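You operate a simulated robot arm through the tools that you are given. There is no shell and no other tool.

The job below is to be done with a simulated robot arm. You get a single attempt, and the scene is never put back.

## Task
Time the sample in the flow cup and thin the white pot as the sign says.
Fine: fill the flow cup to its line, open its lever, read the clock, shut the lever; water from the clear jug, within 15 ml; clear cup and jug back; no spill. Set down upright: clear cup, clear jug.

The check looks at the end state, three seconds after you hand in, the way a careful person would. Anything else that was tipped, shoved, dropped, spilled or broken makes it a failure.

## Robot
A 6-joint arm with a four-finger gripper, fixed in place. Base frame: the origin is at the foot of the arm, x ahead of it, y to its left, z up; the work surface is at about z = 84. Readings come in cm, rad, newtons and seconds.
With the tool pointing down near the work surface it reaches from about 22 to 68 cm from the base axis. Its first joint turns from -2.897 to 2.897 rad. Payload 3.43 kg.
Tool frame: the origin (TCP) lies between the finger pads and is the grasp point; the fingertips stand 3 cm ahead of it; z points along the fingers, y is the line along which they close. Largest opening 12 cm; the body of the gripper starts 8.5 cm behind the TCP.
Orientation is told as [roll, pitch, yaw] about the base's x, y, z axes, in that order, counted from this pose: with the fingers straight down and closing along the base's y, the tool's x points along the base's -x, its y along +y and its z along -z.

## Interface
- The arm moves only by the tool servo_tool. Its argument "increments" is a list of rows, each an object (a shift or turn left out is 0, a gripper value left out holds the last) with "xyz": the shift along the tool's x, y, z in cm, a list of three; "angular": the turn, a rotation vector about the tool's x, y, z in degrees, a list of three; "fingers": the opening, from 0 (shut) to 1 (fully open). In form: [{"xyz": [tx, ty, tz], "angular": [ax, ay, az], "fingers": fingers}, ...]. A call has 1 to 20 rows; each row shifts and turns the commanded pose from where the row before left it, along the tool's axes as they then stand. A row lasts 0.2 s, in which the tool goes at most 5 cm and 0.15 rad; a call with a longer step from one row to the next is refused whole, and so is a gripper value outside its range. A pose out of reach is approached as far as the arm can. The call stops where the force on the tool passes 40 N (or 10 N more than at its start, if that is more) or the arm is blocked; 0.2 s more then pass. The fingers move at their own pace and stop on an object; they squeeze with about 25 N. The grip force told is the motor's: it shows also when the fingers shut on nothing. Time passes only in rows, and 0.2 s behind the last, so rows that do not move let the fingers close. It gives the time, the measured TCP pose, the force on the tool (base axes), the opening and the grip force at its end, in the units of the frame above (readings bear some noise), with the torque about the TCP (base axes, N m) and any sound that the robot's microphone picked up, and new pictures: "pictures" is both (left out), scene, wrist or none.
- Cameras (640 x 400 px; columns grow to the right, rows downward): "scene" is fixed at [4.98, -50.1, 168.96]; the picture's right is [0.94, -0.34, 0.00], its down [-0.19, -0.54, -0.82] and it looks along [0.28, 0.77, -0.57] (base axes); focal length 358 px, centre (320, 200). "wrist" rides on the gripper at [7.1, -1.7, -12] in the tool frame; the picture's right is [0.23, 0.97, 0.00], its down [-0.81, 0.19, -0.55] and it looks along [-0.54, 0.13, 0.83] (tool axes); focal length 275 px, centre (320, 200). There is no depth. A picture from a camera that has moved, and an enlarged one, comes with that camera's place and axes in the base frame and with its lens.
- raise_lower(by): slides the trunk up (or, below 0, down) by that many cm; the arm rides with it, the base frame stays. It gives what a move gives, with no picture.
- zoom(camera, box): a new picture of the part [left, top, right, bottom] of that camera's present view, enlarged. No time passes.
- hand_in(): hands the job in; it is judged then, once.

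Places have to be worked out from the pictures, the camera data and where the tool is seen. Open the gripper and draw the arm clear of the work before you hand the job in, unless the task says otherwise.

The tools are called after ">>>" as name(argument=value, ...) on one line, values as JSON. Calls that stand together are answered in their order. servo_tool: Moves the arm, as the interface text tells. Its arguments: {"type":"object","properties":{"increments":{"type":"array","items":{"type":"object","properties":{"xyz":{"type":"array","items":{"type":"number"}},"angular":{"type":"array","items":{"type":"number"}},"fingers":{"type":"number"}}}},"pictures":{"type":"string","enum":["both","scene","wrist","none"]}},"required":["increments"]} The other tools are called the same way: raise_lower (by) slides the trunk up or down; zoom (camera, box) takes an enlarged picture of a part of a camera's view; hand_in () hands the job in.

At the start:

```text
time: 0.0
eef_pos: [45.81, 25.53, 140.15]
ee_rot: [0.0, -0.001, 0.0]
contact_force: [0.7, -0.5, 0.4]
torque: [0.01, -0.04, 0.02]
grip_width: 12.02
grasp_force: 0.0
trunk travel left (down, up): [-25.0, 19.0]
```

scene: 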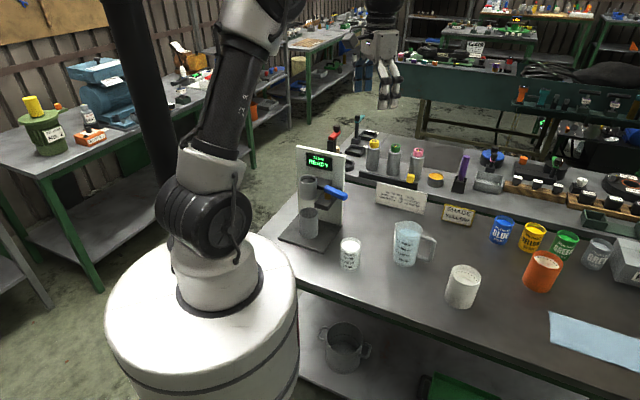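
wrist: 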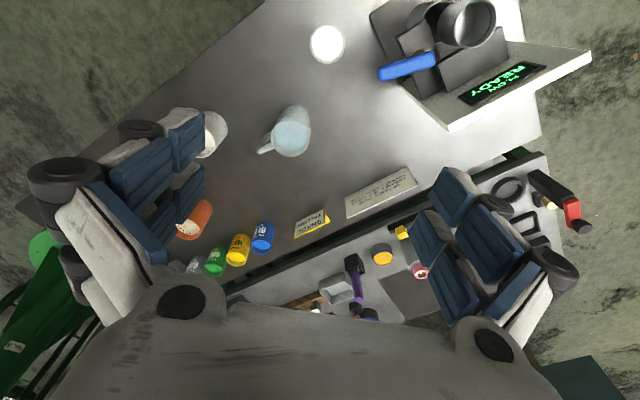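

The scene shows a flow cup stand with a clock, a sign, a clear cup, a clear jug and a white pot. I zoom in to read the text and graduations first.

>>> zoom(camera="scene", box=[360, 170, 490, 250])

>>> zoom(camera="scene", box=[270, 130, 370, 280])

>>> zoom(camera="scene", box=[330, 200, 490, 310])

>>> zoom(camera="wrist", box=[260, 0, 600, 240])

```text
4.92 times, centred on (425, 210) of scene
camera zoom: at [4.98, -50.1, 168.96], right [0.94, -0.34, 0.0], down [-0.19, -0.54, -0.82], along [0.28, 0.77, -0.57], focal length 1760 px, centre (-197, 151)
```

zoom: 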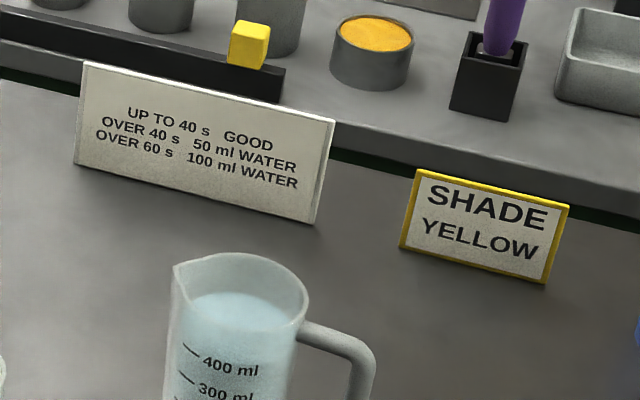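

```text
2.67 times, centred on (320, 205) of scene
camera zoom: at [4.98, -50.1, 168.96], right [0.94, -0.34, 0.0], down [-0.19, -0.54, -0.82], along [0.28, 0.77, -0.57], focal length 953 px, centre (320, 187)
```

zoom: 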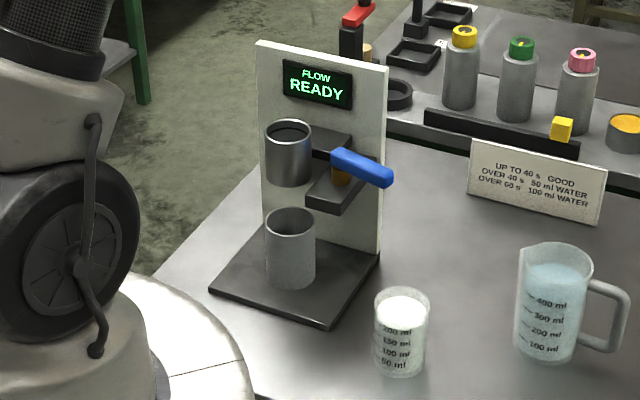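

```text
3.64 times, centred on (410, 255) of scene
camera zoom: at [4.98, -50.1, 168.96], right [0.94, -0.34, 0.0], down [-0.19, -0.54, -0.82], along [0.28, 0.77, -0.57], focal length 1300 px, centre (-7, 0)
```

zoom: 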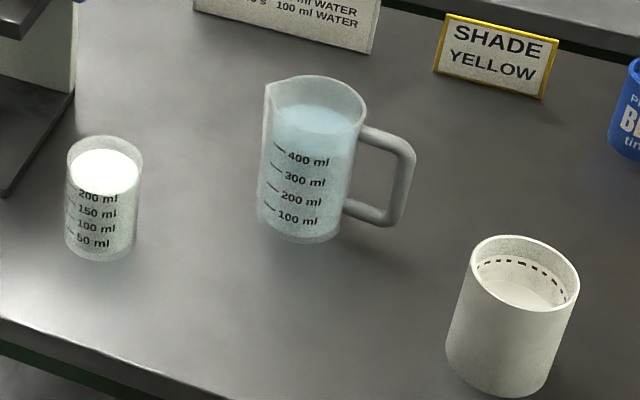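

```text
1.67 times, centred on (430, 120) of wrist
camera zoom: at [38.65, 23.71, 152.13], right [-0.23, 0.97, 0.0], down [0.81, 0.19, 0.55], along [0.54, 0.13, -0.83], focal length 459 px, centre (137, 333)
```

zoom: 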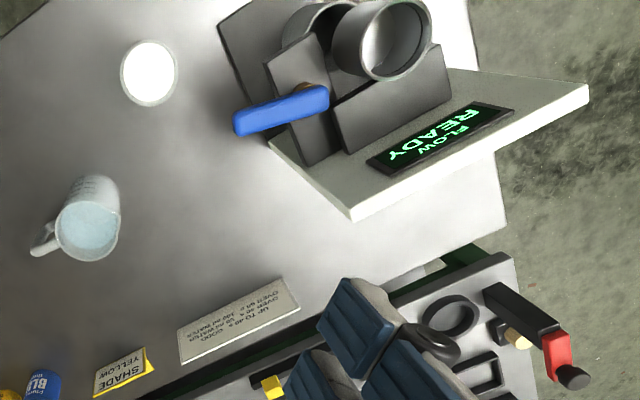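

The sign says: up to 40 s good, over 40 s 50 ml water, over 60 s 100 ml. I judge the clear cup at (42.7, 25), the jug at (60.6, 21), the pot at (68, 2), the flow cup at (35, 44.5) with its rim near z=108, and the lever tip at about (44.4, 35, 105). I move the wrist camera back and over to look into the flow cup.

>>> servo_tool(increments=[{"xyz": [4, 4, 0]}, {"xyz": [3.5, 3.5, 0]}, {"xyz": [3.5, 3.5, 0]}, {"xyz": [3, 3, 0]}, {"xyz": [2, 2, 0]}, {"xyz": [0, 0, 0]}], pictures="both")

```text
refused: row 1 steps farther than a row can; nothing moved
```

The first row was too long a step, so I resend with smaller ones.

>>> servo_tool(increments=[{"xyz": [2, 2, 0]}, {"xyz": [3, 3, 0]}, {"xyz": [3, 3, 0]}, {"xyz": [3, 3, 0]}, {"xyz": [3, 3, 0]}, {"xyz": [2, 2, 0]}, {"xyz": [0, 0, 0]}], pictures="both")

```text
time: 1.6
eef_pos: [29.82, 41.65, 140.29]
ee_rot: [0.002, 0.001, 0.0]
contact_force: [-0.5, -0.5, 0.4]
torque: [-0.03, 0.02, 0.0]
grip_width: 12.01
grasp_force: 0.0
trunk travel left (down, up): [-25.0, 19.0]
camera wrist: at [22.65, 39.9, 152.26], right [-0.23, 0.97, 0.0], down [0.81, 0.19, 0.55], along [0.54, 0.13, -0.83], focal length 275 px, centre (320, 200)
```

scene: 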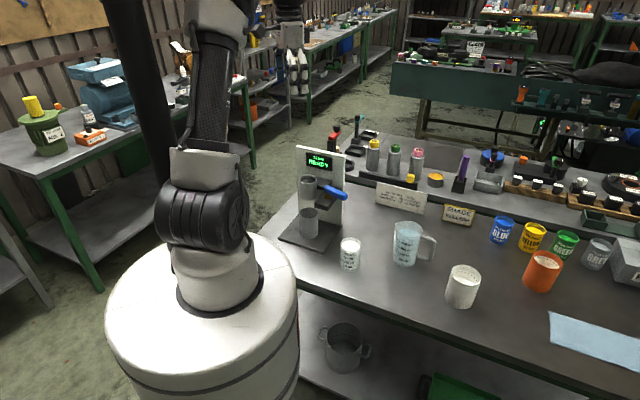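
wrist: 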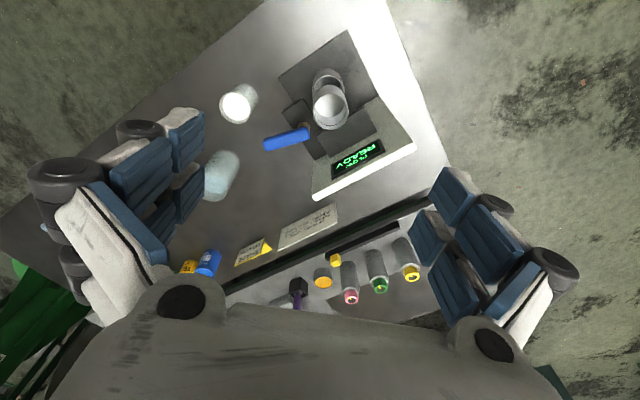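

I zoom into the flow cup and lever in the wrist view to find the line and the way the lever turns.

>>> zoom(camera="wrist", box=[250, 40, 410, 200])

>>> zoom(camera="wrist", box=[300, 60, 364, 140])

>>> zoom(camera="scene", box=[280, 140, 360, 260])

>>> zoom(camera="scene", box=[440, 260, 490, 310])

```text
2.50 times, centred on (330, 120) of wrist
camera zoom: at [22.65, 39.9, 152.26], right [-0.23, 0.97, 0.0], down [0.81, 0.19, 0.55], along [0.54, 0.13, -0.83], focal length 688 px, centre (295, 400)
```

zoom: 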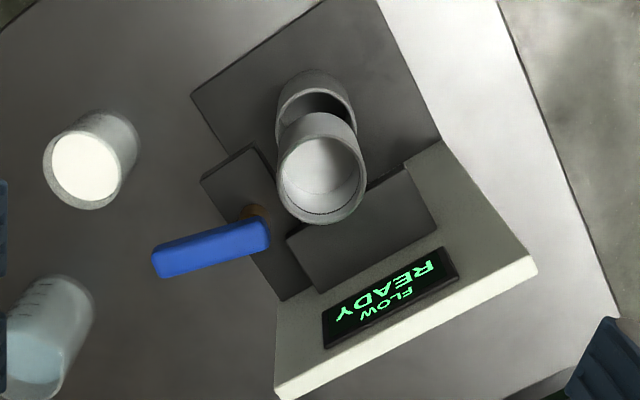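

```text
5.00 times, centred on (332, 100) of wrist
camera zoom: at [22.65, 39.9, 152.26], right [-0.23, 0.97, 0.0], down [0.81, 0.19, 0.55], along [0.54, 0.13, -0.83], focal length 1376 px, centre (260, 700)
```

zoom: 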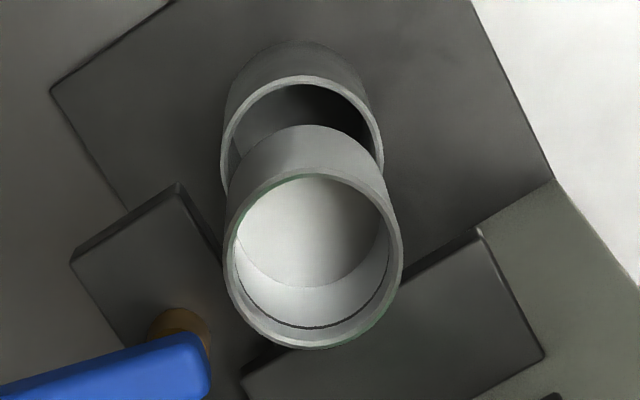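

```text
3.33 times, centred on (320, 200) of scene
camera zoom: at [4.98, -50.1, 168.96], right [0.94, -0.34, 0.0], down [-0.19, -0.54, -0.82], along [0.28, 0.77, -0.57], focal length 1192 px, centre (320, 200)
```

zoom: 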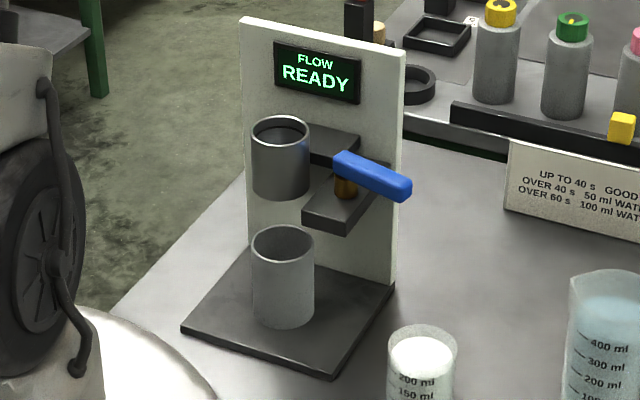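

```text
8.00 times, centred on (465, 285) of scene
camera zoom: at [4.98, -50.1, 168.96], right [0.94, -0.34, 0.0], down [-0.19, -0.54, -0.82], along [0.28, 0.77, -0.57], focal length 2860 px, centre (-840, -480)
```

zoom: 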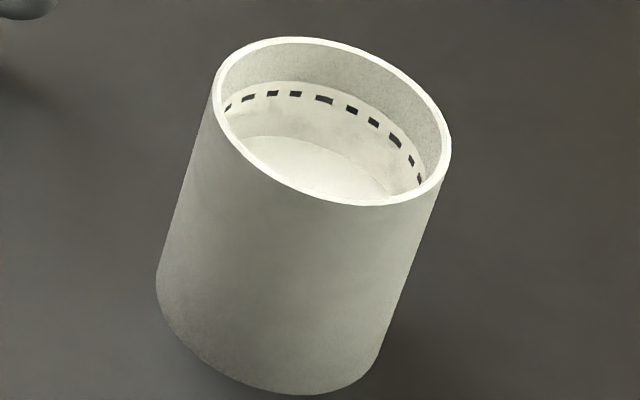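

The flow cup is empty with a dark fill ring near its rim, and the lever turns on a vertical brass post. I plan to grip the clear cup from above with the tool yawed -45°, so that it can pour along (0.7,-0.7) into the flow cup. First I go above the clear cup.

>>> servo_tool(increments=[{"xyz": [-2.56, -3.28, 0]}, {"xyz": [-2.56, -3.28, 0]}, {"xyz": [-2.56, -3.28, 0]}, {"xyz": [-2.56, -3.28, 0]}, {"xyz": [-2.56, -3.28, 0]}, {"angular": [0, 0, 7.5]}, {"angular": [0, 0, 7.5]}, {"angular": [0, 0, 7.5]}, {"angular": [0, 0, 7.5]}, {"angular": [0, 0, 7.5]}, {"angular": [0, 0, 7.5]}, {"xyz": [0, 0, 4]}, {"xyz": [0, 0, 4]}, {"xyz": [0, 0, 4]}, {"xyz": [0, 0, 4]}, {"xyz": [0, 0, 4]}, {"xyz": [0, 0, 0]}], pictures="both")

```text
time: 5.2
eef_pos: [42.88, 25.01, 119.9]
ee_rot: [0.0, -0.001, -0.785]
contact_force: [0.3, -0.4, 0.4]
torque: [-0.01, 0.02, 0.02]
grip_width: 11.99
grasp_force: 0.0
trunk travel left (down, up): [-25.0, 19.0]
camera wrist: at [36.48, 28.72, 131.94], right [0.53, 0.85, 0.0], down [0.71, -0.44, 0.55], along [0.47, -0.29, -0.83], focal length 275 px, centre (320, 200)
```

scene: 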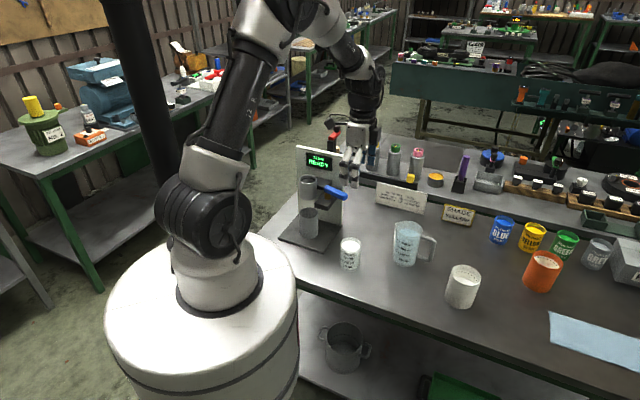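
wrist: 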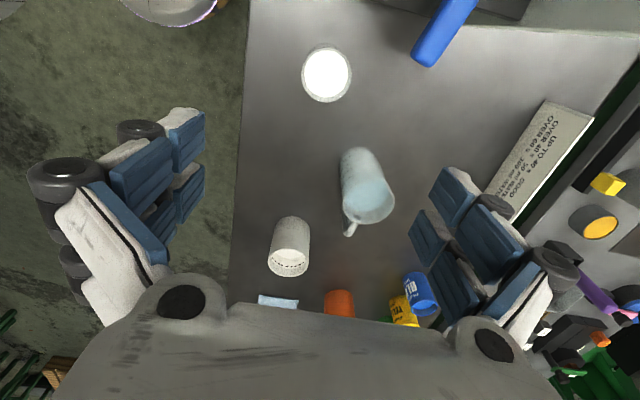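

From this wrist view the clear cup's rim centre works out at about (42, 26), compared with (42.6, 25.1) from the scene. I descend to z≈105 to refine this.

>>> servo_tool(increments=[{"xyz": [0, 0, 4]}, {"xyz": [0, 0, 4]}, {"xyz": [0, 0, 4]}, {"xyz": [0, 0, 3]}, {"xyz": [0, 0, 0]}], pictures="both")

>>> zoom(camera="scene", box=[320, 160, 400, 280])

```text
time: 6.4
eef_pos: [42.8, 25.07, 104.97]
ee_rot: [0.0, 0.001, -0.786]
contact_force: [0.2, 0.2, 0.3]
torque: [-0.02, 0.03, 0.01]
grip_width: 11.98
grasp_force: 0.1
trunk travel left (down, up): [-25.0, 19.0]
camera wrist: at [36.43, 28.84, 117.0], right [0.53, 0.85, 0.0], down [0.71, -0.44, 0.55], along [0.47, -0.29, -0.83], focal length 275 px, centre (320, 200)
```

scene: 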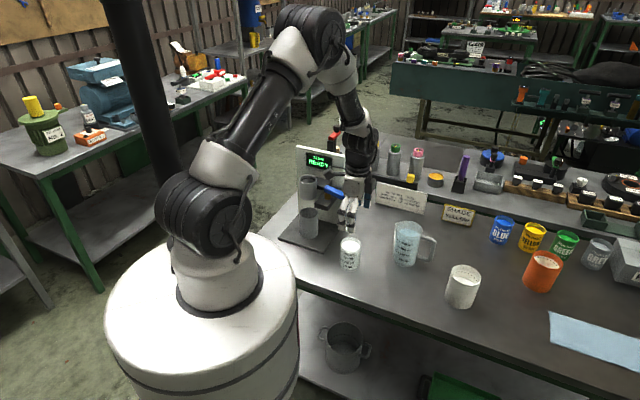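
wrist: 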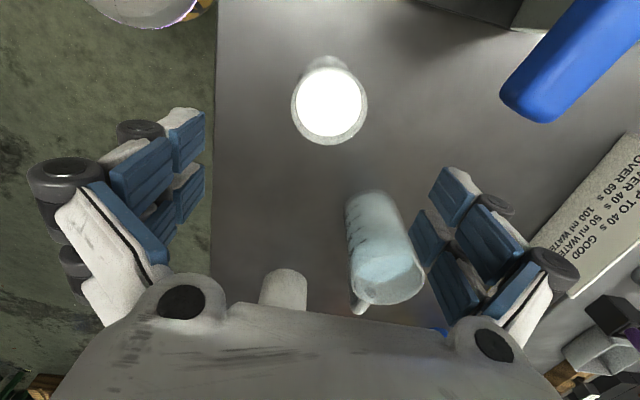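

```text
3.33 times, centred on (360, 220) of scene
camera zoom: at [4.98, -50.1, 168.96], right [0.94, -0.34, 0.0], down [-0.19, -0.54, -0.82], along [0.28, 0.77, -0.57], focal length 1192 px, centre (187, 133)
```

zoom: 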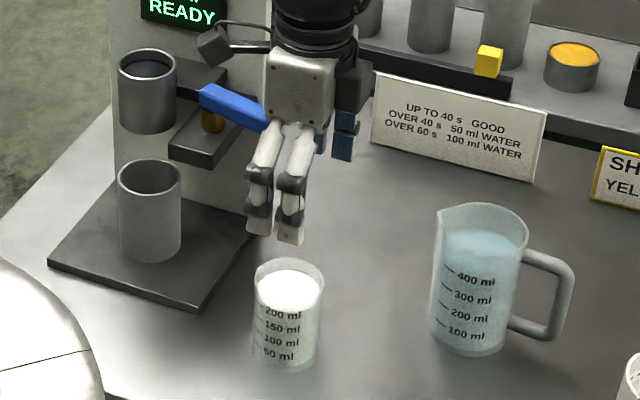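

The closer wrist view puts the cup rim at (41.8, 26.4), about 1.6 cm toward tool +x. I trust the wrist camera here, so I correct for that and descend to z≈97.5, with the fingertips just above the rim.

>>> servo_tool(increments=[{"xyz": [1.6, 0.2, 0]}, {"xyz": [0, 0, 4]}, {"xyz": [0, 0, 3.5]}, {"xyz": [0, 0, 0]}], pictures="both")

>>> zoom(camera="scene", box=[320, 160, 400, 280])

```text
time: 7.4
eef_pos: [41.43, 26.45, 97.59]
ee_rot: [0.0, 0.001, -0.784]
contact_force: [1.0, 0.4, 0.2]
torque: [-0.04, 0.02, 0.03]
grip_width: 11.99
grasp_force: 0.1
trunk travel left (down, up): [-25.0, 19.0]
camera wrist: at [35.1, 30.15, 109.56], right [0.53, 0.85, 0.0], down [0.71, -0.44, 0.55], along [0.47, -0.29, -0.83], focal length 275 px, centre (320, 200)
```

scene: 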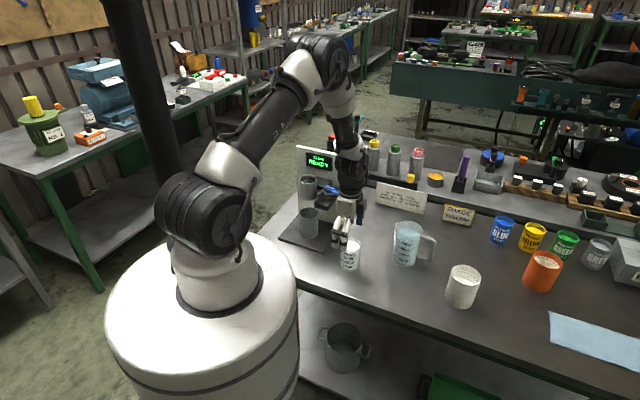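
wrist: 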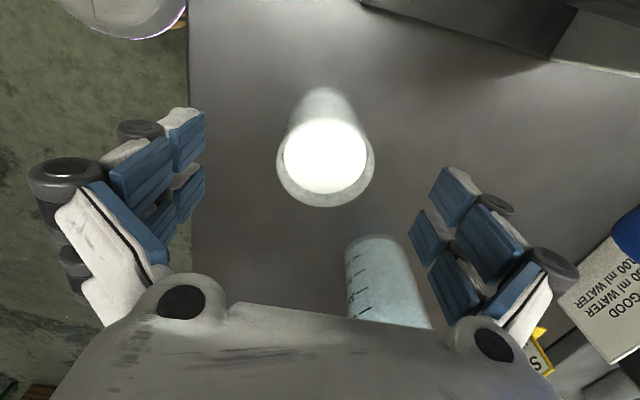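

```text
3.33 times, centred on (360, 220) of scene
camera zoom: at [4.98, -50.1, 168.96], right [0.94, -0.34, 0.0], down [-0.19, -0.54, -0.82], along [0.28, 0.77, -0.57], focal length 1192 px, centre (187, 133)
```

zoom: 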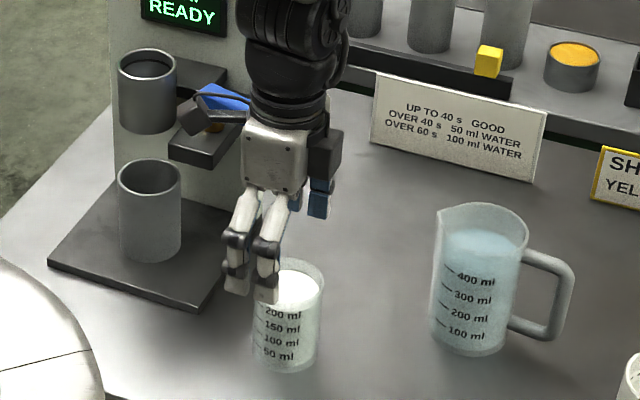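

The cup rim now sits at (41.4, 26.6), right under the TCP. I descend to z≈90 and look before closing.

>>> servo_tool(increments=[{"xyz": [0, 0, 2.5]}, {"xyz": [0, 0, 2.5]}, {"xyz": [0, 0, 2.5]}, {"xyz": [0, 0, 0]}], pictures="both")

>>> zoom(camera="scene", box=[320, 160, 400, 280])

```text
time: 8.4
eef_pos: [41.6, 26.13, 90.07]
ee_rot: [0.001, 0.0, -0.785]
contact_force: [0.9, -0.2, 0.3]
torque: [-0.02, -0.01, 0.0]
grip_width: 12.0
grasp_force: 0.0
trunk travel left (down, up): [-25.0, 19.0]
camera wrist: at [35.3, 29.94, 102.11], right [0.53, 0.85, 0.0], down [0.71, -0.44, 0.55], along [0.47, -0.29, -0.83], focal length 275 px, centre (320, 200)
```

scene: 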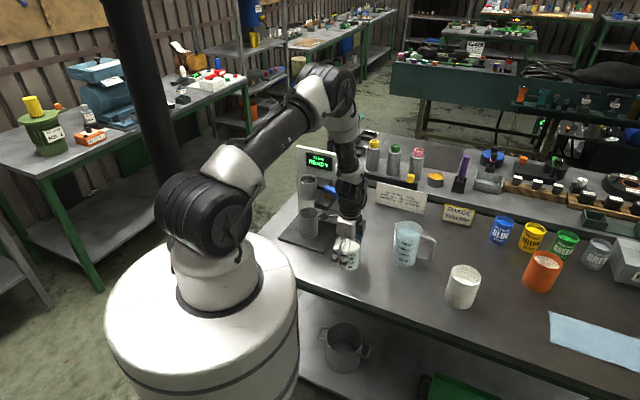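
wrist: 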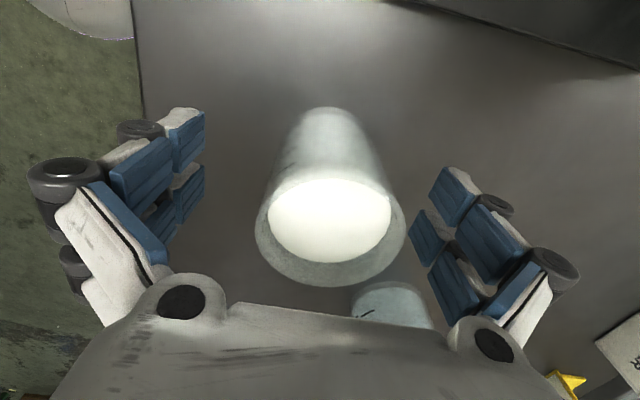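

```text
3.33 times, centred on (360, 220) of scene
camera zoom: at [4.98, -50.1, 168.96], right [0.94, -0.34, 0.0], down [-0.19, -0.54, -0.82], along [0.28, 0.77, -0.57], focal length 1192 px, centre (187, 133)
```

zoom: 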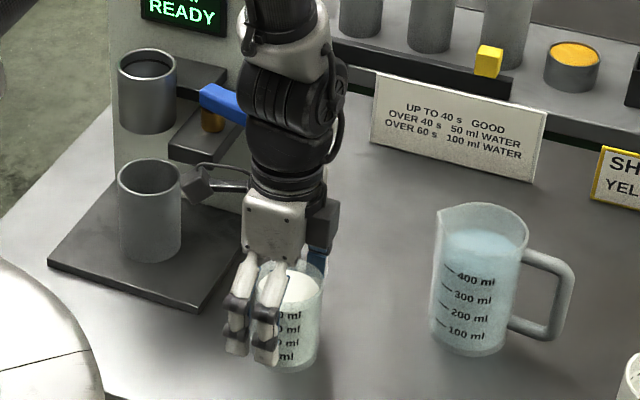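

The cup is centred between the fingers, so I close on it and wait for the grip to settle.

>>> servo_tool(increments=[{"fingers": 0.6}, {"fingers": 0.5}, {"fingers": 0.3}, {"fingers": 0.2}, {"fingers": 0.0}, {"fingers": 0.0}, {"fingers": 0.0}, {"fingers": 0.0}], pictures="both")

>>> zoom(camera="scene", box=[320, 180, 400, 280])

```text
time: 10.2
eef_pos: [41.63, 26.16, 90.32]
ee_rot: [0.002, 0.001, -0.786]
contact_force: [2.1, 1.1, 4.7]
torque: [0.0, -0.1, 0.04]
grip_width: 6.49
grasp_force: 25.1
trunk travel left (down, up): [-25.0, 19.0]
camera wrist: at [35.32, 29.96, 102.13], right [0.53, 0.85, 0.0], down [0.71, -0.44, 0.55], along [0.47, -0.29, -0.83], focal length 275 px, centre (320, 200)
```

scene: 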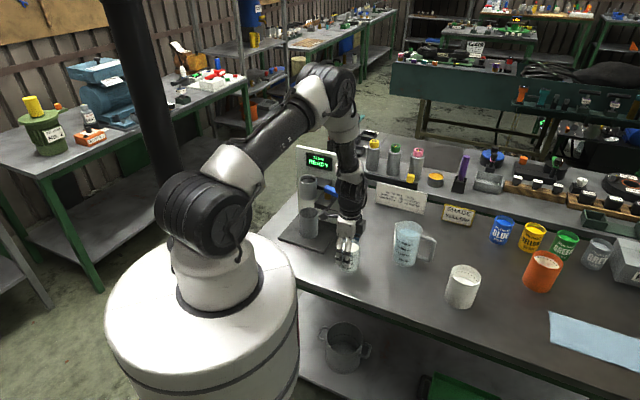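
wrist: 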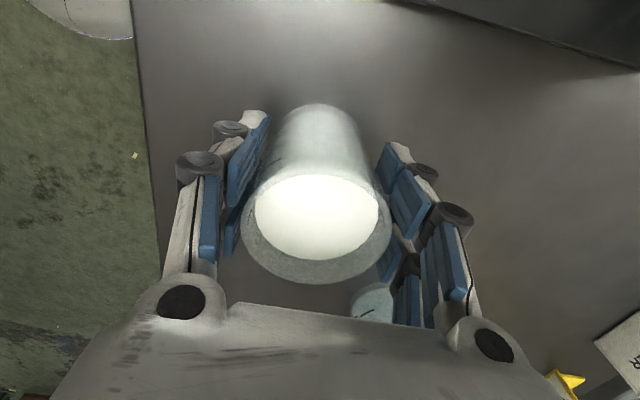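

```text
4.00 times, centred on (360, 230) of scene
camera zoom: at [4.98, -50.1, 168.96], right [0.94, -0.34, 0.0], down [-0.19, -0.54, -0.82], along [0.28, 0.77, -0.57], focal length 1430 px, centre (160, 80)
```

zoom: 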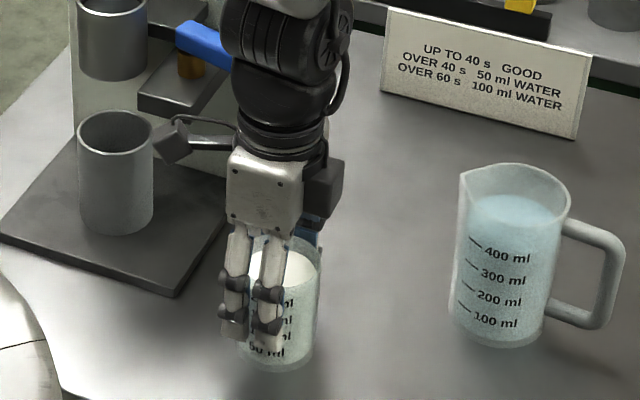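

The clear cup is gripped at 6.5 cm wide, with the TCP at (41.6, 26.2, 90.3), which will be its place for setting back. I lift it straight up to about z=118.

>>> servo_tool(increments=[{"xyz": [0, 0, -1]}, {"xyz": [0, 0, -2]}, {"xyz": [0, 0, -3]}, {"xyz": [0, 0, -3]}, {"xyz": [0, 0, -3]}, {"xyz": [0, 0, -3]}, {"xyz": [0, 0, -3]}, {"xyz": [0, 0, -3]}, {"xyz": [0, 0, -3]}, {"xyz": [0, 0, -2]}, {"xyz": [0, 0, -1.5]}, {"xyz": [0, 0, 0]}, {"xyz": [0, 0, 0]}], pictures="both")

>>> zoom(camera="scene", box=[310, 130, 390, 230])

```text
time: 13.0
eef_pos: [41.65, 26.45, 117.53]
ee_rot: [-0.001, -0.001, -0.786]
contact_force: [-0.9, 0.3, -2.9]
torque: [0.0, 0.04, 0.01]
grip_width: 6.42
grasp_force: 24.8
trunk travel left (down, up): [-25.0, 19.0]
camera wrist: at [35.32, 30.23, 129.48], right [0.53, 0.85, 0.0], down [0.71, -0.44, 0.55], along [0.47, -0.29, -0.83], focal length 275 px, centre (320, 200)
```

scene: 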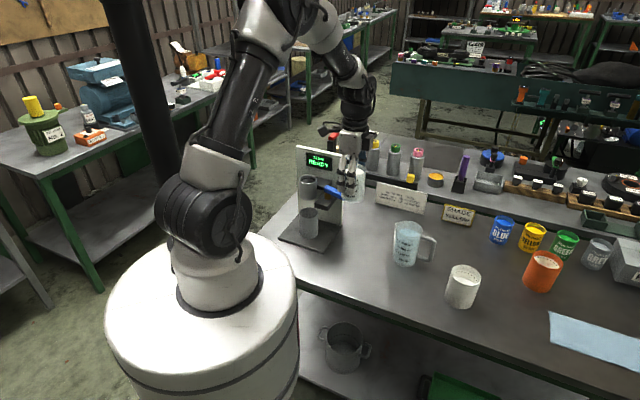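
wrist: 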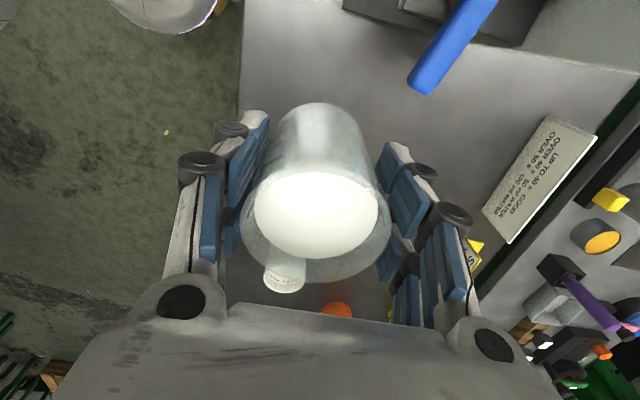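

```text
4.00 times, centred on (350, 180) of scene
camera zoom: at [4.98, -50.1, 168.96], right [0.94, -0.34, 0.0], down [-0.19, -0.54, -0.82], along [0.28, 0.77, -0.57], focal length 1430 px, centre (200, 280)
```

zoom: 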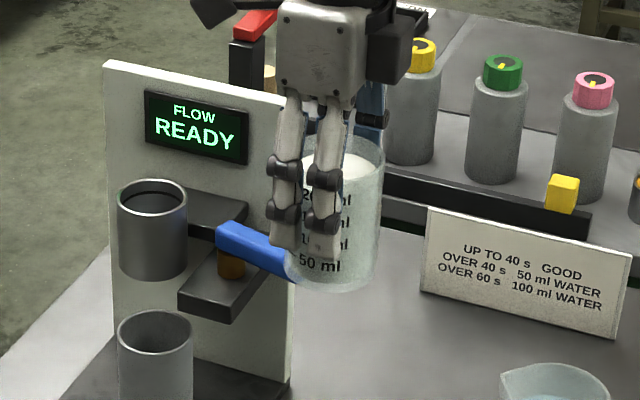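

The cup weighs about 3.2 N and hangs steady. The flow cup is near (34.7, 44.6) with its rim at z≈108.3. I carry the cup over to its left, at about (30.7, 48.6), staying at this height.

>>> servo_tool(increments=[{"xyz": [1, 0.34, -0.5]}, {"xyz": [2.2, 0.75, -0.5]}, {"xyz": [2.9, 0.98, 0]}, {"xyz": [2.9, 0.98, 0]}, {"xyz": [2.9, 0.98, 0]}, {"xyz": [2.9, 0.98, 0]}, {"xyz": [2.9, 0.98, 0]}, {"xyz": [2.9, 0.98, 0]}, {"xyz": [1.8, 0.6, 0]}, {"xyz": [1, 0.35, 0]}, {"xyz": [0, 0, 0]}, {"xyz": [0, 0, 0]}], pictures="both")

>>> zoom(camera="scene", box=[260, 120, 360, 245])

```text
time: 15.6
eef_pos: [30.68, 48.43, 118.48]
ee_rot: [0.001, 0.0, -0.785]
contact_force: [0.6, 0.4, -2.8]
torque: [-0.01, 0.0, 0.03]
grip_width: 6.44
grasp_force: 25.3
trunk travel left (down, up): [-25.0, 19.0]
camera wrist: at [24.41, 52.26, 130.33], right [0.53, 0.85, 0.0], down [0.71, -0.44, 0.55], along [0.47, -0.29, -0.83], focal length 275 px, centre (320, 200)
```

scene: 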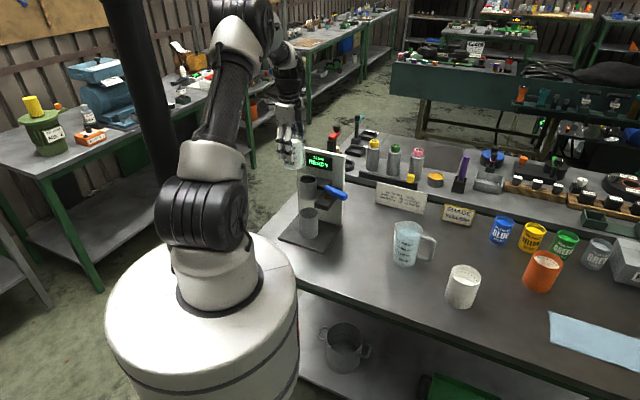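
wrist: 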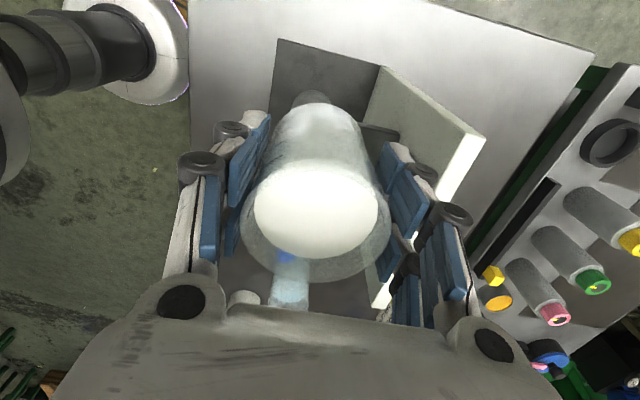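

```text
3.20 times, centred on (310, 182) of scene
camera zoom: at [4.98, -50.1, 168.96], right [0.94, -0.34, 0.0], down [-0.19, -0.54, -0.82], along [0.28, 0.77, -0.57], focal length 1144 px, centre (352, 256)
```

zoom: 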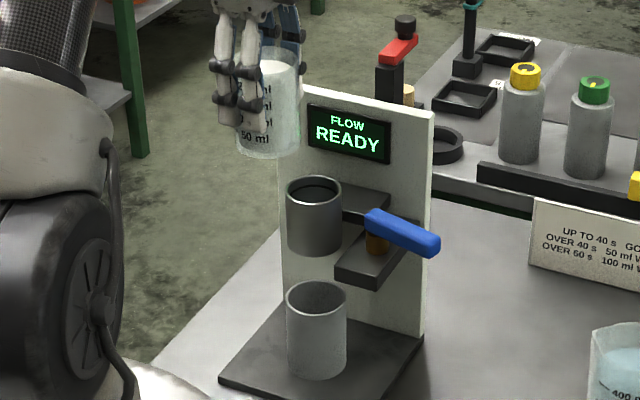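

The cup hangs left of the flow cup with clearance. I zoom in to measure the cup's rim and level against the fingers.

>>> zoom(camera="scene", box=[270, 120, 330, 180])

>>> zoom(camera="wrist", box=[220, 80, 420, 320])

```text
6.67 times, centred on (300, 150) of scene
camera zoom: at [4.98, -50.1, 168.96], right [0.94, -0.34, 0.0], down [-0.19, -0.54, -0.82], along [0.28, 0.77, -0.57], focal length 2383 px, centre (453, 533)
```

zoom: 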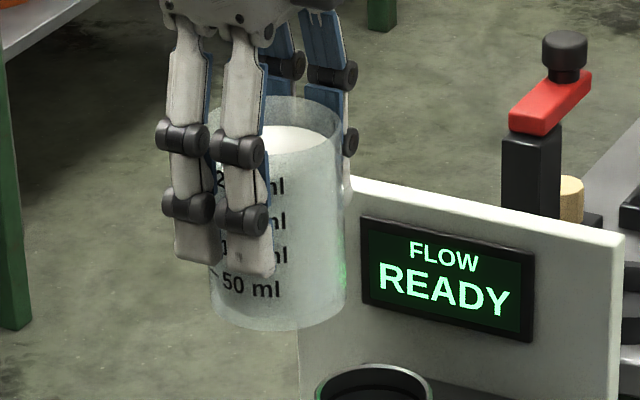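

```text
1.67 times, centred on (320, 200) of wrist
camera zoom: at [24.41, 52.26, 130.33], right [0.53, 0.85, 0.0], down [0.71, -0.44, 0.55], along [0.47, -0.29, -0.83], focal length 459 px, centre (320, 200)
```

zoom: 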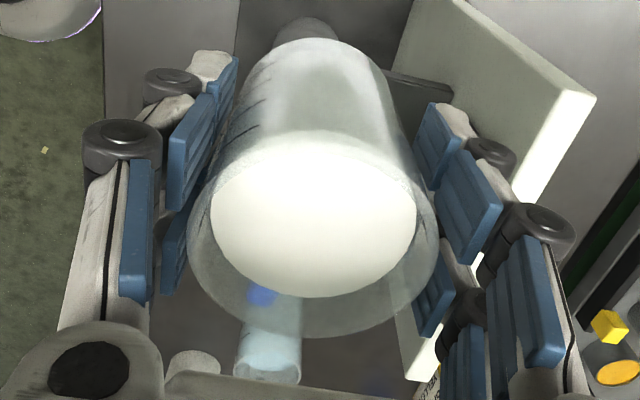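

The cup is about 8.9 cm tall, with its rim about 2.65 cm above the TCP and the level 1.2–1.4 cm below the rim, so pouring should start near 22–25°. I pre-tilt 12° here, which is safe, and then lower to z≈113.

>>> servo_tool(increments=[{"angular": [0, 4, 0]}, {"angular": [0, 4, 0]}, {"angular": [0, 4, 0]}, {"xyz": [0, 0, 0]}], pictures="both")

>>> zoom(camera="scene", box=[270, 120, 350, 240])

```text
time: 16.6
eef_pos: [30.74, 48.53, 118.44]
ee_rot: [0.001, 0.21, -0.786]
contact_force: [0.0, 0.4, -2.2]
torque: [0.05, 0.0, 0.02]
grip_width: 6.38
grasp_force: 24.8
trunk travel left (down, up): [-25.0, 19.0]
camera wrist: at [26.24, 50.43, 131.75], right [0.53, 0.85, 0.05], down [0.78, -0.51, 0.37], along [0.34, -0.16, -0.93], focal length 275 px, centre (320, 200)
```

scene: 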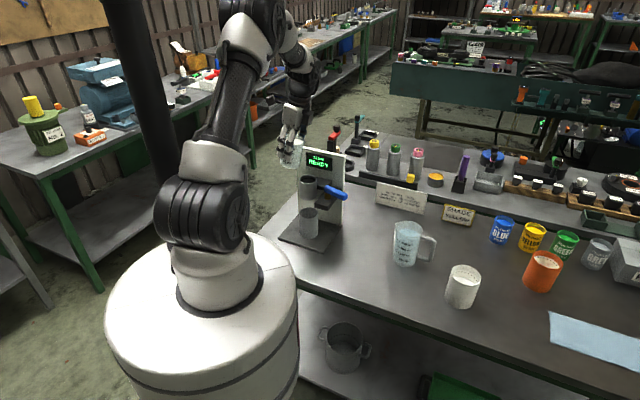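
wrist: 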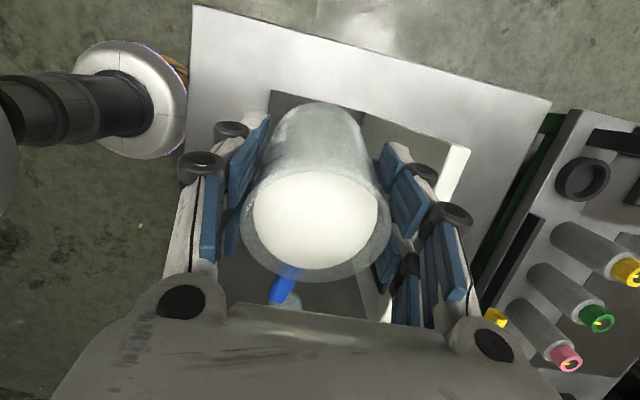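

```text
3.33 times, centred on (310, 180) of scene
camera zoom: at [4.98, -50.1, 168.96], right [0.94, -0.34, 0.0], down [-0.19, -0.54, -0.82], along [0.28, 0.77, -0.57], focal length 1192 px, centre (353, 267)
```

zoom: 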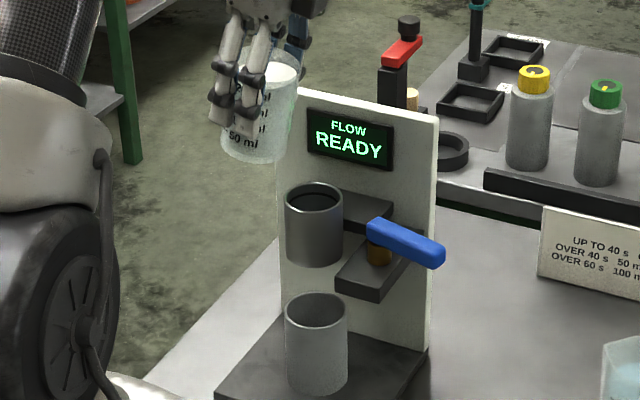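

The tilt goes the right way. Now I lower 5.5 cm vertically, still at 12°.

>>> servo_tool(increments=[{"xyz": [-0.42, 0, 1.96]}, {"xyz": [-0.42, 0, 1.96]}, {"xyz": [-0.31, 0, 1.46]}, {"xyz": [0, 0, 0]}], pictures="both")

>>> zoom(camera="scene", box=[270, 130, 350, 230])

>>> zoom(camera="wrist", box=[220, 80, 420, 320])

```text
time: 17.6
eef_pos: [30.61, 48.42, 113.03]
ee_rot: [0.002, 0.21, -0.785]
contact_force: [-0.1, -0.6, -3.1]
torque: [0.0, 0.0, -0.02]
grip_width: 6.41
grasp_force: 25.0
trunk travel left (down, up): [-25.0, 19.0]
camera wrist: at [26.18, 50.32, 126.2], right [0.53, 0.85, 0.05], down [0.78, -0.51, 0.37], along [0.34, -0.16, -0.93], focal length 275 px, centre (320, 200)
```

scene: 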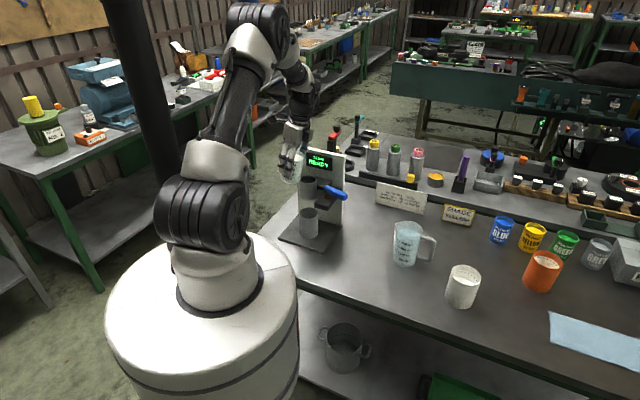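
wrist: 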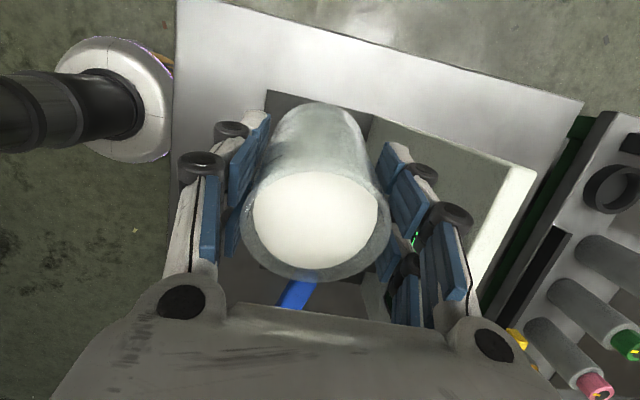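

```text
4.00 times, centred on (310, 180) of scene
camera zoom: at [4.98, -50.1, 168.96], right [0.94, -0.34, 0.0], down [-0.19, -0.54, -0.82], along [0.28, 0.77, -0.57], focal length 1430 px, centre (360, 280)
```

zoom: 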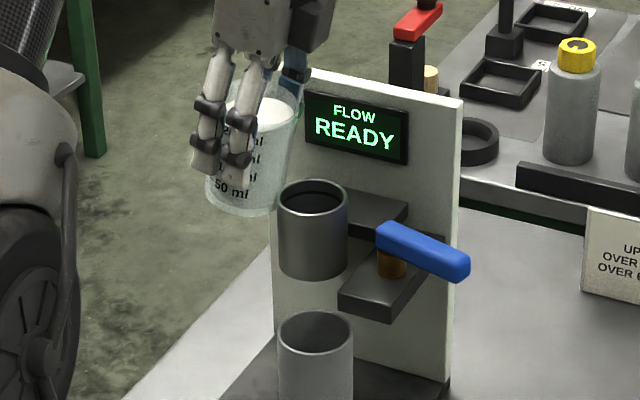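

```text
1.67 times, centred on (320, 200) of wrist
camera zoom: at [26.18, 50.32, 126.2], right [0.53, 0.85, 0.05], down [0.78, -0.51, 0.37], along [0.34, -0.16, -0.93], focal length 459 px, centre (320, 200)
```

zoom: 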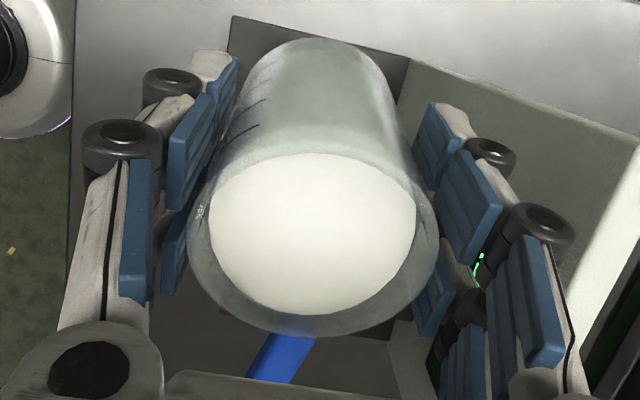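

Everything lines up: the flow cup is straight ahead along the pour direction, and its centre is about 5.6 cm from the TCP. I tilt to 20° while lowering 1 cm, which should still be just short of pouring.

>>> servo_tool(increments=[{"angular": [0, 4, 0]}, {"angular": [0, 4, 0]}, {"xyz": [-0.34, 0, 0.94]}, {"xyz": [0, 0, 0]}], pictures="both")

>>> zoom(camera="scene", box=[270, 130, 350, 230])

>>> zoom(camera="wrist", box=[220, 80, 420, 320])

```text
time: 18.6
eef_pos: [30.69, 48.35, 112.15]
ee_rot: [-0.002, 0.347, -0.784]
contact_force: [0.0, 0.1, -2.9]
torque: [-0.01, -0.04, 0.01]
grip_width: 6.39
grasp_force: 25.2
trunk travel left (down, up): [-25.0, 19.0]
camera wrist: at [27.59, 48.94, 125.86], right [0.54, 0.84, 0.08], down [0.81, -0.54, 0.24], along [0.25, -0.07, -0.97], focal length 275 px, centre (320, 200)
```

scene: 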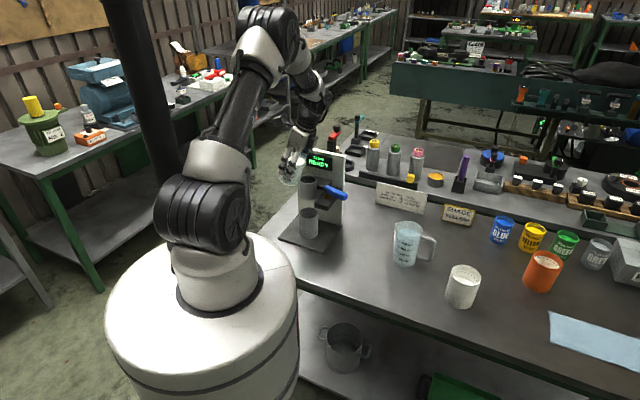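
wrist: 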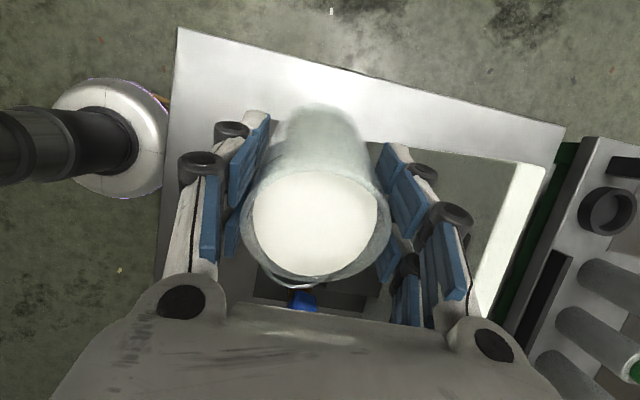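

```text
4.00 times, centred on (310, 180) of scene
camera zoom: at [4.98, -50.1, 168.96], right [0.94, -0.34, 0.0], down [-0.19, -0.54, -0.82], along [0.28, 0.77, -0.57], focal length 1430 px, centre (360, 280)
```

zoom: 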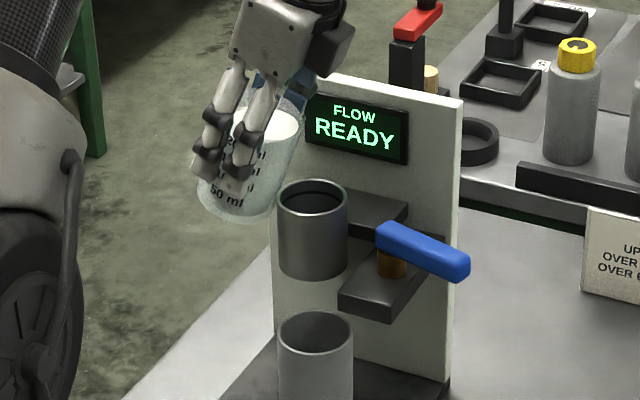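

```text
1.67 times, centred on (320, 200) of wrist
camera zoom: at [27.59, 48.94, 125.86], right [0.54, 0.84, 0.08], down [0.81, -0.54, 0.24], along [0.25, -0.07, -0.97], focal length 459 px, centre (320, 200)
```

zoom: 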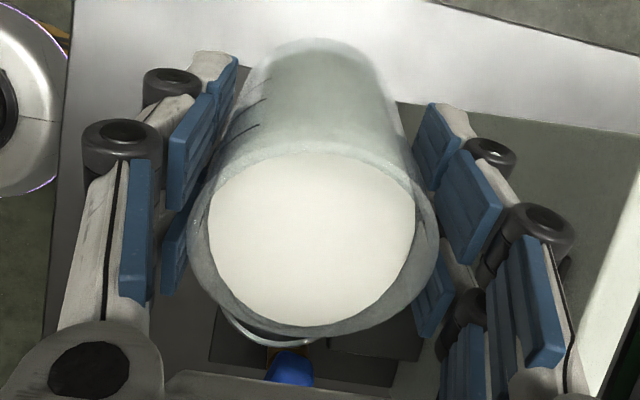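

The liquid is just short of the lip, and the far rim of the flow cup shows just beyond it. I nudge 0.4 cm forward and tilt to about 28° to start a small trickle.

>>> servo_tool(increments=[{"xyz": [-0.37, 0, -0.14], "angular": [0, 2, 0]}, {"angular": [0, 3, 0]}, {"angular": [0, 3, 0]}, {"xyz": [0, 0, 0]}], pictures="both")

>>> zoom(camera="scene", box=[270, 130, 350, 230])

>>> zoom(camera="wrist", box=[220, 80, 420, 320])

```text
time: 19.6
eef_pos: [30.99, 48.24, 112.14]
ee_rot: [0.0, 0.489, -0.784]
contact_force: [0.3, -0.3, -3.4]
torque: [-0.04, -0.01, 0.01]
grip_width: 6.4
grasp_force: 24.8
trunk travel left (down, up): [-25.0, 19.0]
camera wrist: at [29.27, 47.38, 126.03], right [0.54, 0.83, 0.11], down [0.83, -0.55, 0.11], along [0.15, 0.03, -0.99], focal length 275 px, centre (320, 200)
```

scene: 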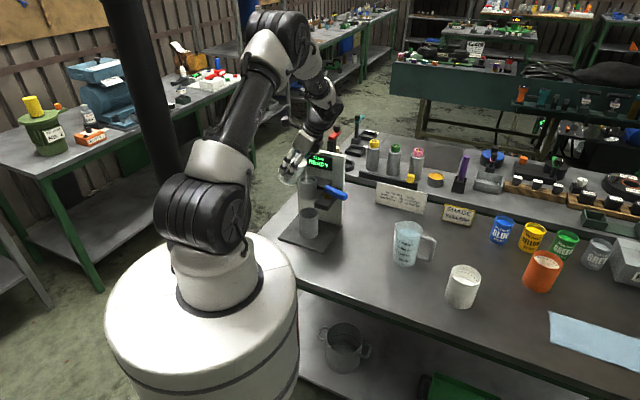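
wrist: 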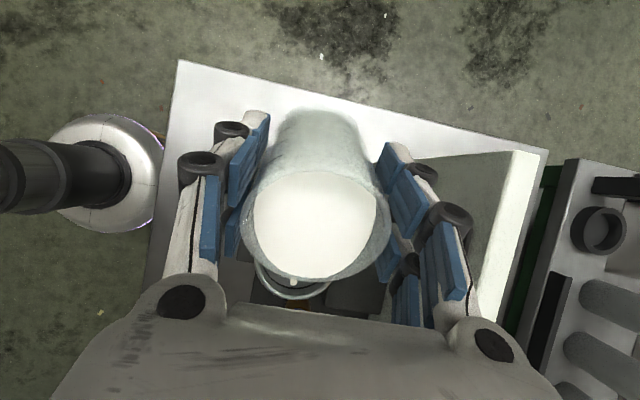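

```text
4.00 times, centred on (310, 180) of scene
camera zoom: at [4.98, -50.1, 168.96], right [0.94, -0.34, 0.0], down [-0.19, -0.54, -0.82], along [0.28, 0.77, -0.57], focal length 1430 px, centre (360, 280)
```

zoom: 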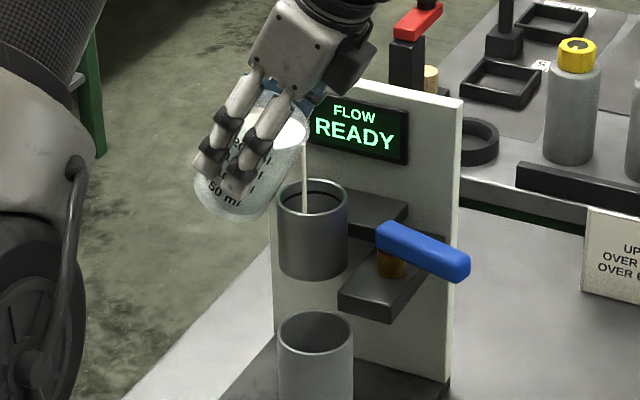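

```text
1.67 times, centred on (320, 200) of wrist
camera zoom: at [29.27, 47.38, 126.03], right [0.54, 0.83, 0.11], down [0.83, -0.55, 0.11], along [0.15, 0.03, -0.99], focal length 459 px, centre (320, 200)
```

zoom: 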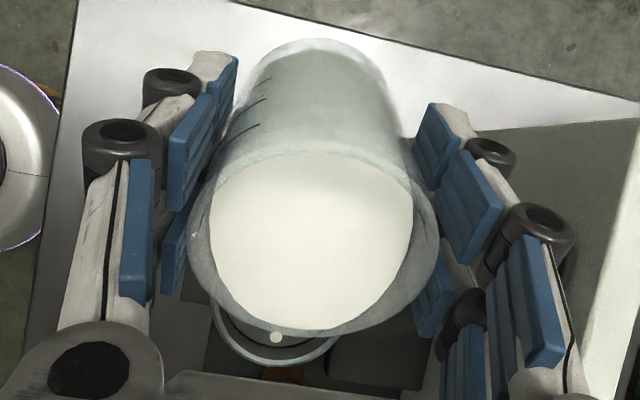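

A thin stream is going right into the flow cup. I tilt further to about 38° and check again.

>>> servo_tool(increments=[{"angular": [0, 2.5, 0]}, {"angular": [0, 2.5, 0]}, {"angular": [0, 2.5, 0]}, {"angular": [0, 2.5, 0]}, {"xyz": [0, 0, 0]}, {"xyz": [0, 0, 0]}], pictures="both")

>>> zoom(camera="scene", box=[270, 130, 350, 230])

>>> zoom(camera="wrist", box=[220, 80, 420, 320])

```text
time: 21.0
eef_pos: [30.97, 48.19, 112.22]
ee_rot: [-0.001, 0.664, -0.785]
contact_force: [-1.0, -0.8, -3.4]
torque: [-0.03, -0.05, 0.0]
grip_width: 6.4
grasp_force: 25.2
trunk travel left (down, up): [-25.0, 19.0]
camera wrist: at [31.07, 45.64, 126.0], right [0.56, 0.82, 0.14], down [0.83, -0.56, -0.06], along [0.03, 0.15, -0.99], focal length 275 px, centre (320, 200)
```

scene: 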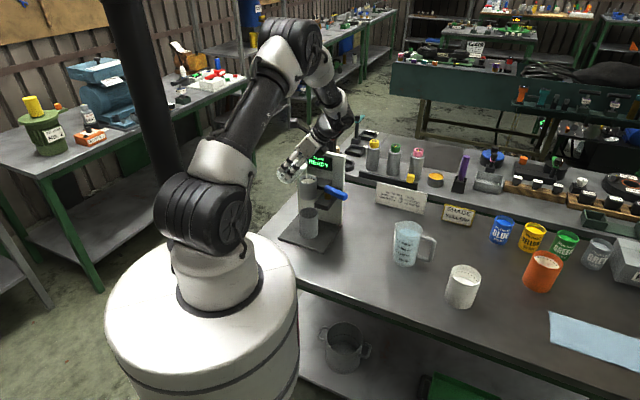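
wrist: 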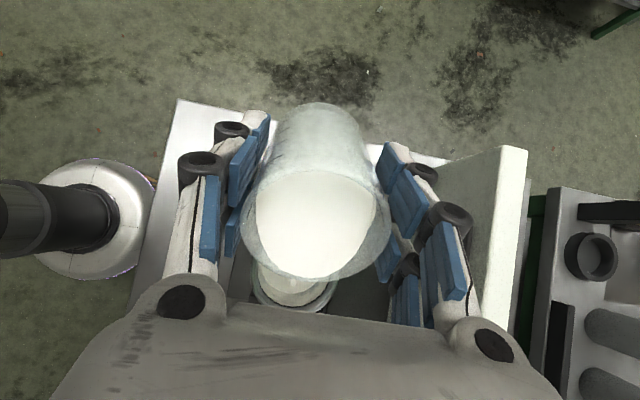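

```text
4.00 times, centred on (310, 180) of scene
camera zoom: at [4.98, -50.1, 168.96], right [0.94, -0.34, 0.0], down [-0.19, -0.54, -0.82], along [0.28, 0.77, -0.57], focal length 1430 px, centre (360, 280)
```

zoom: 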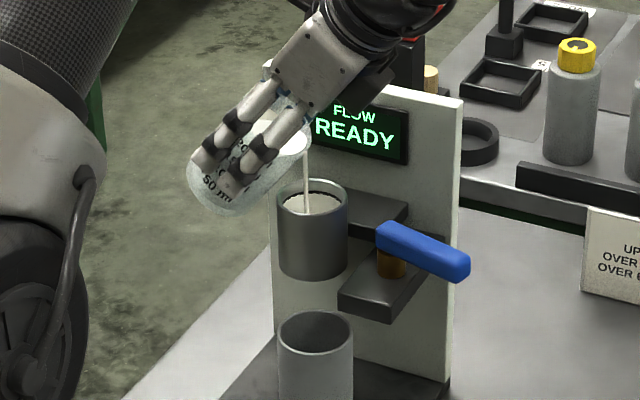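

```text
1.67 times, centred on (320, 200) of wrist
camera zoom: at [31.07, 45.64, 126.0], right [0.56, 0.82, 0.14], down [0.83, -0.56, -0.06], along [0.03, 0.15, -0.99], focal length 459 px, centre (320, 200)
```

zoom: 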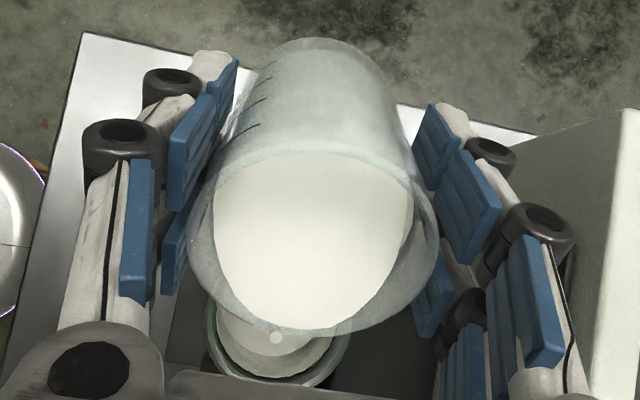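

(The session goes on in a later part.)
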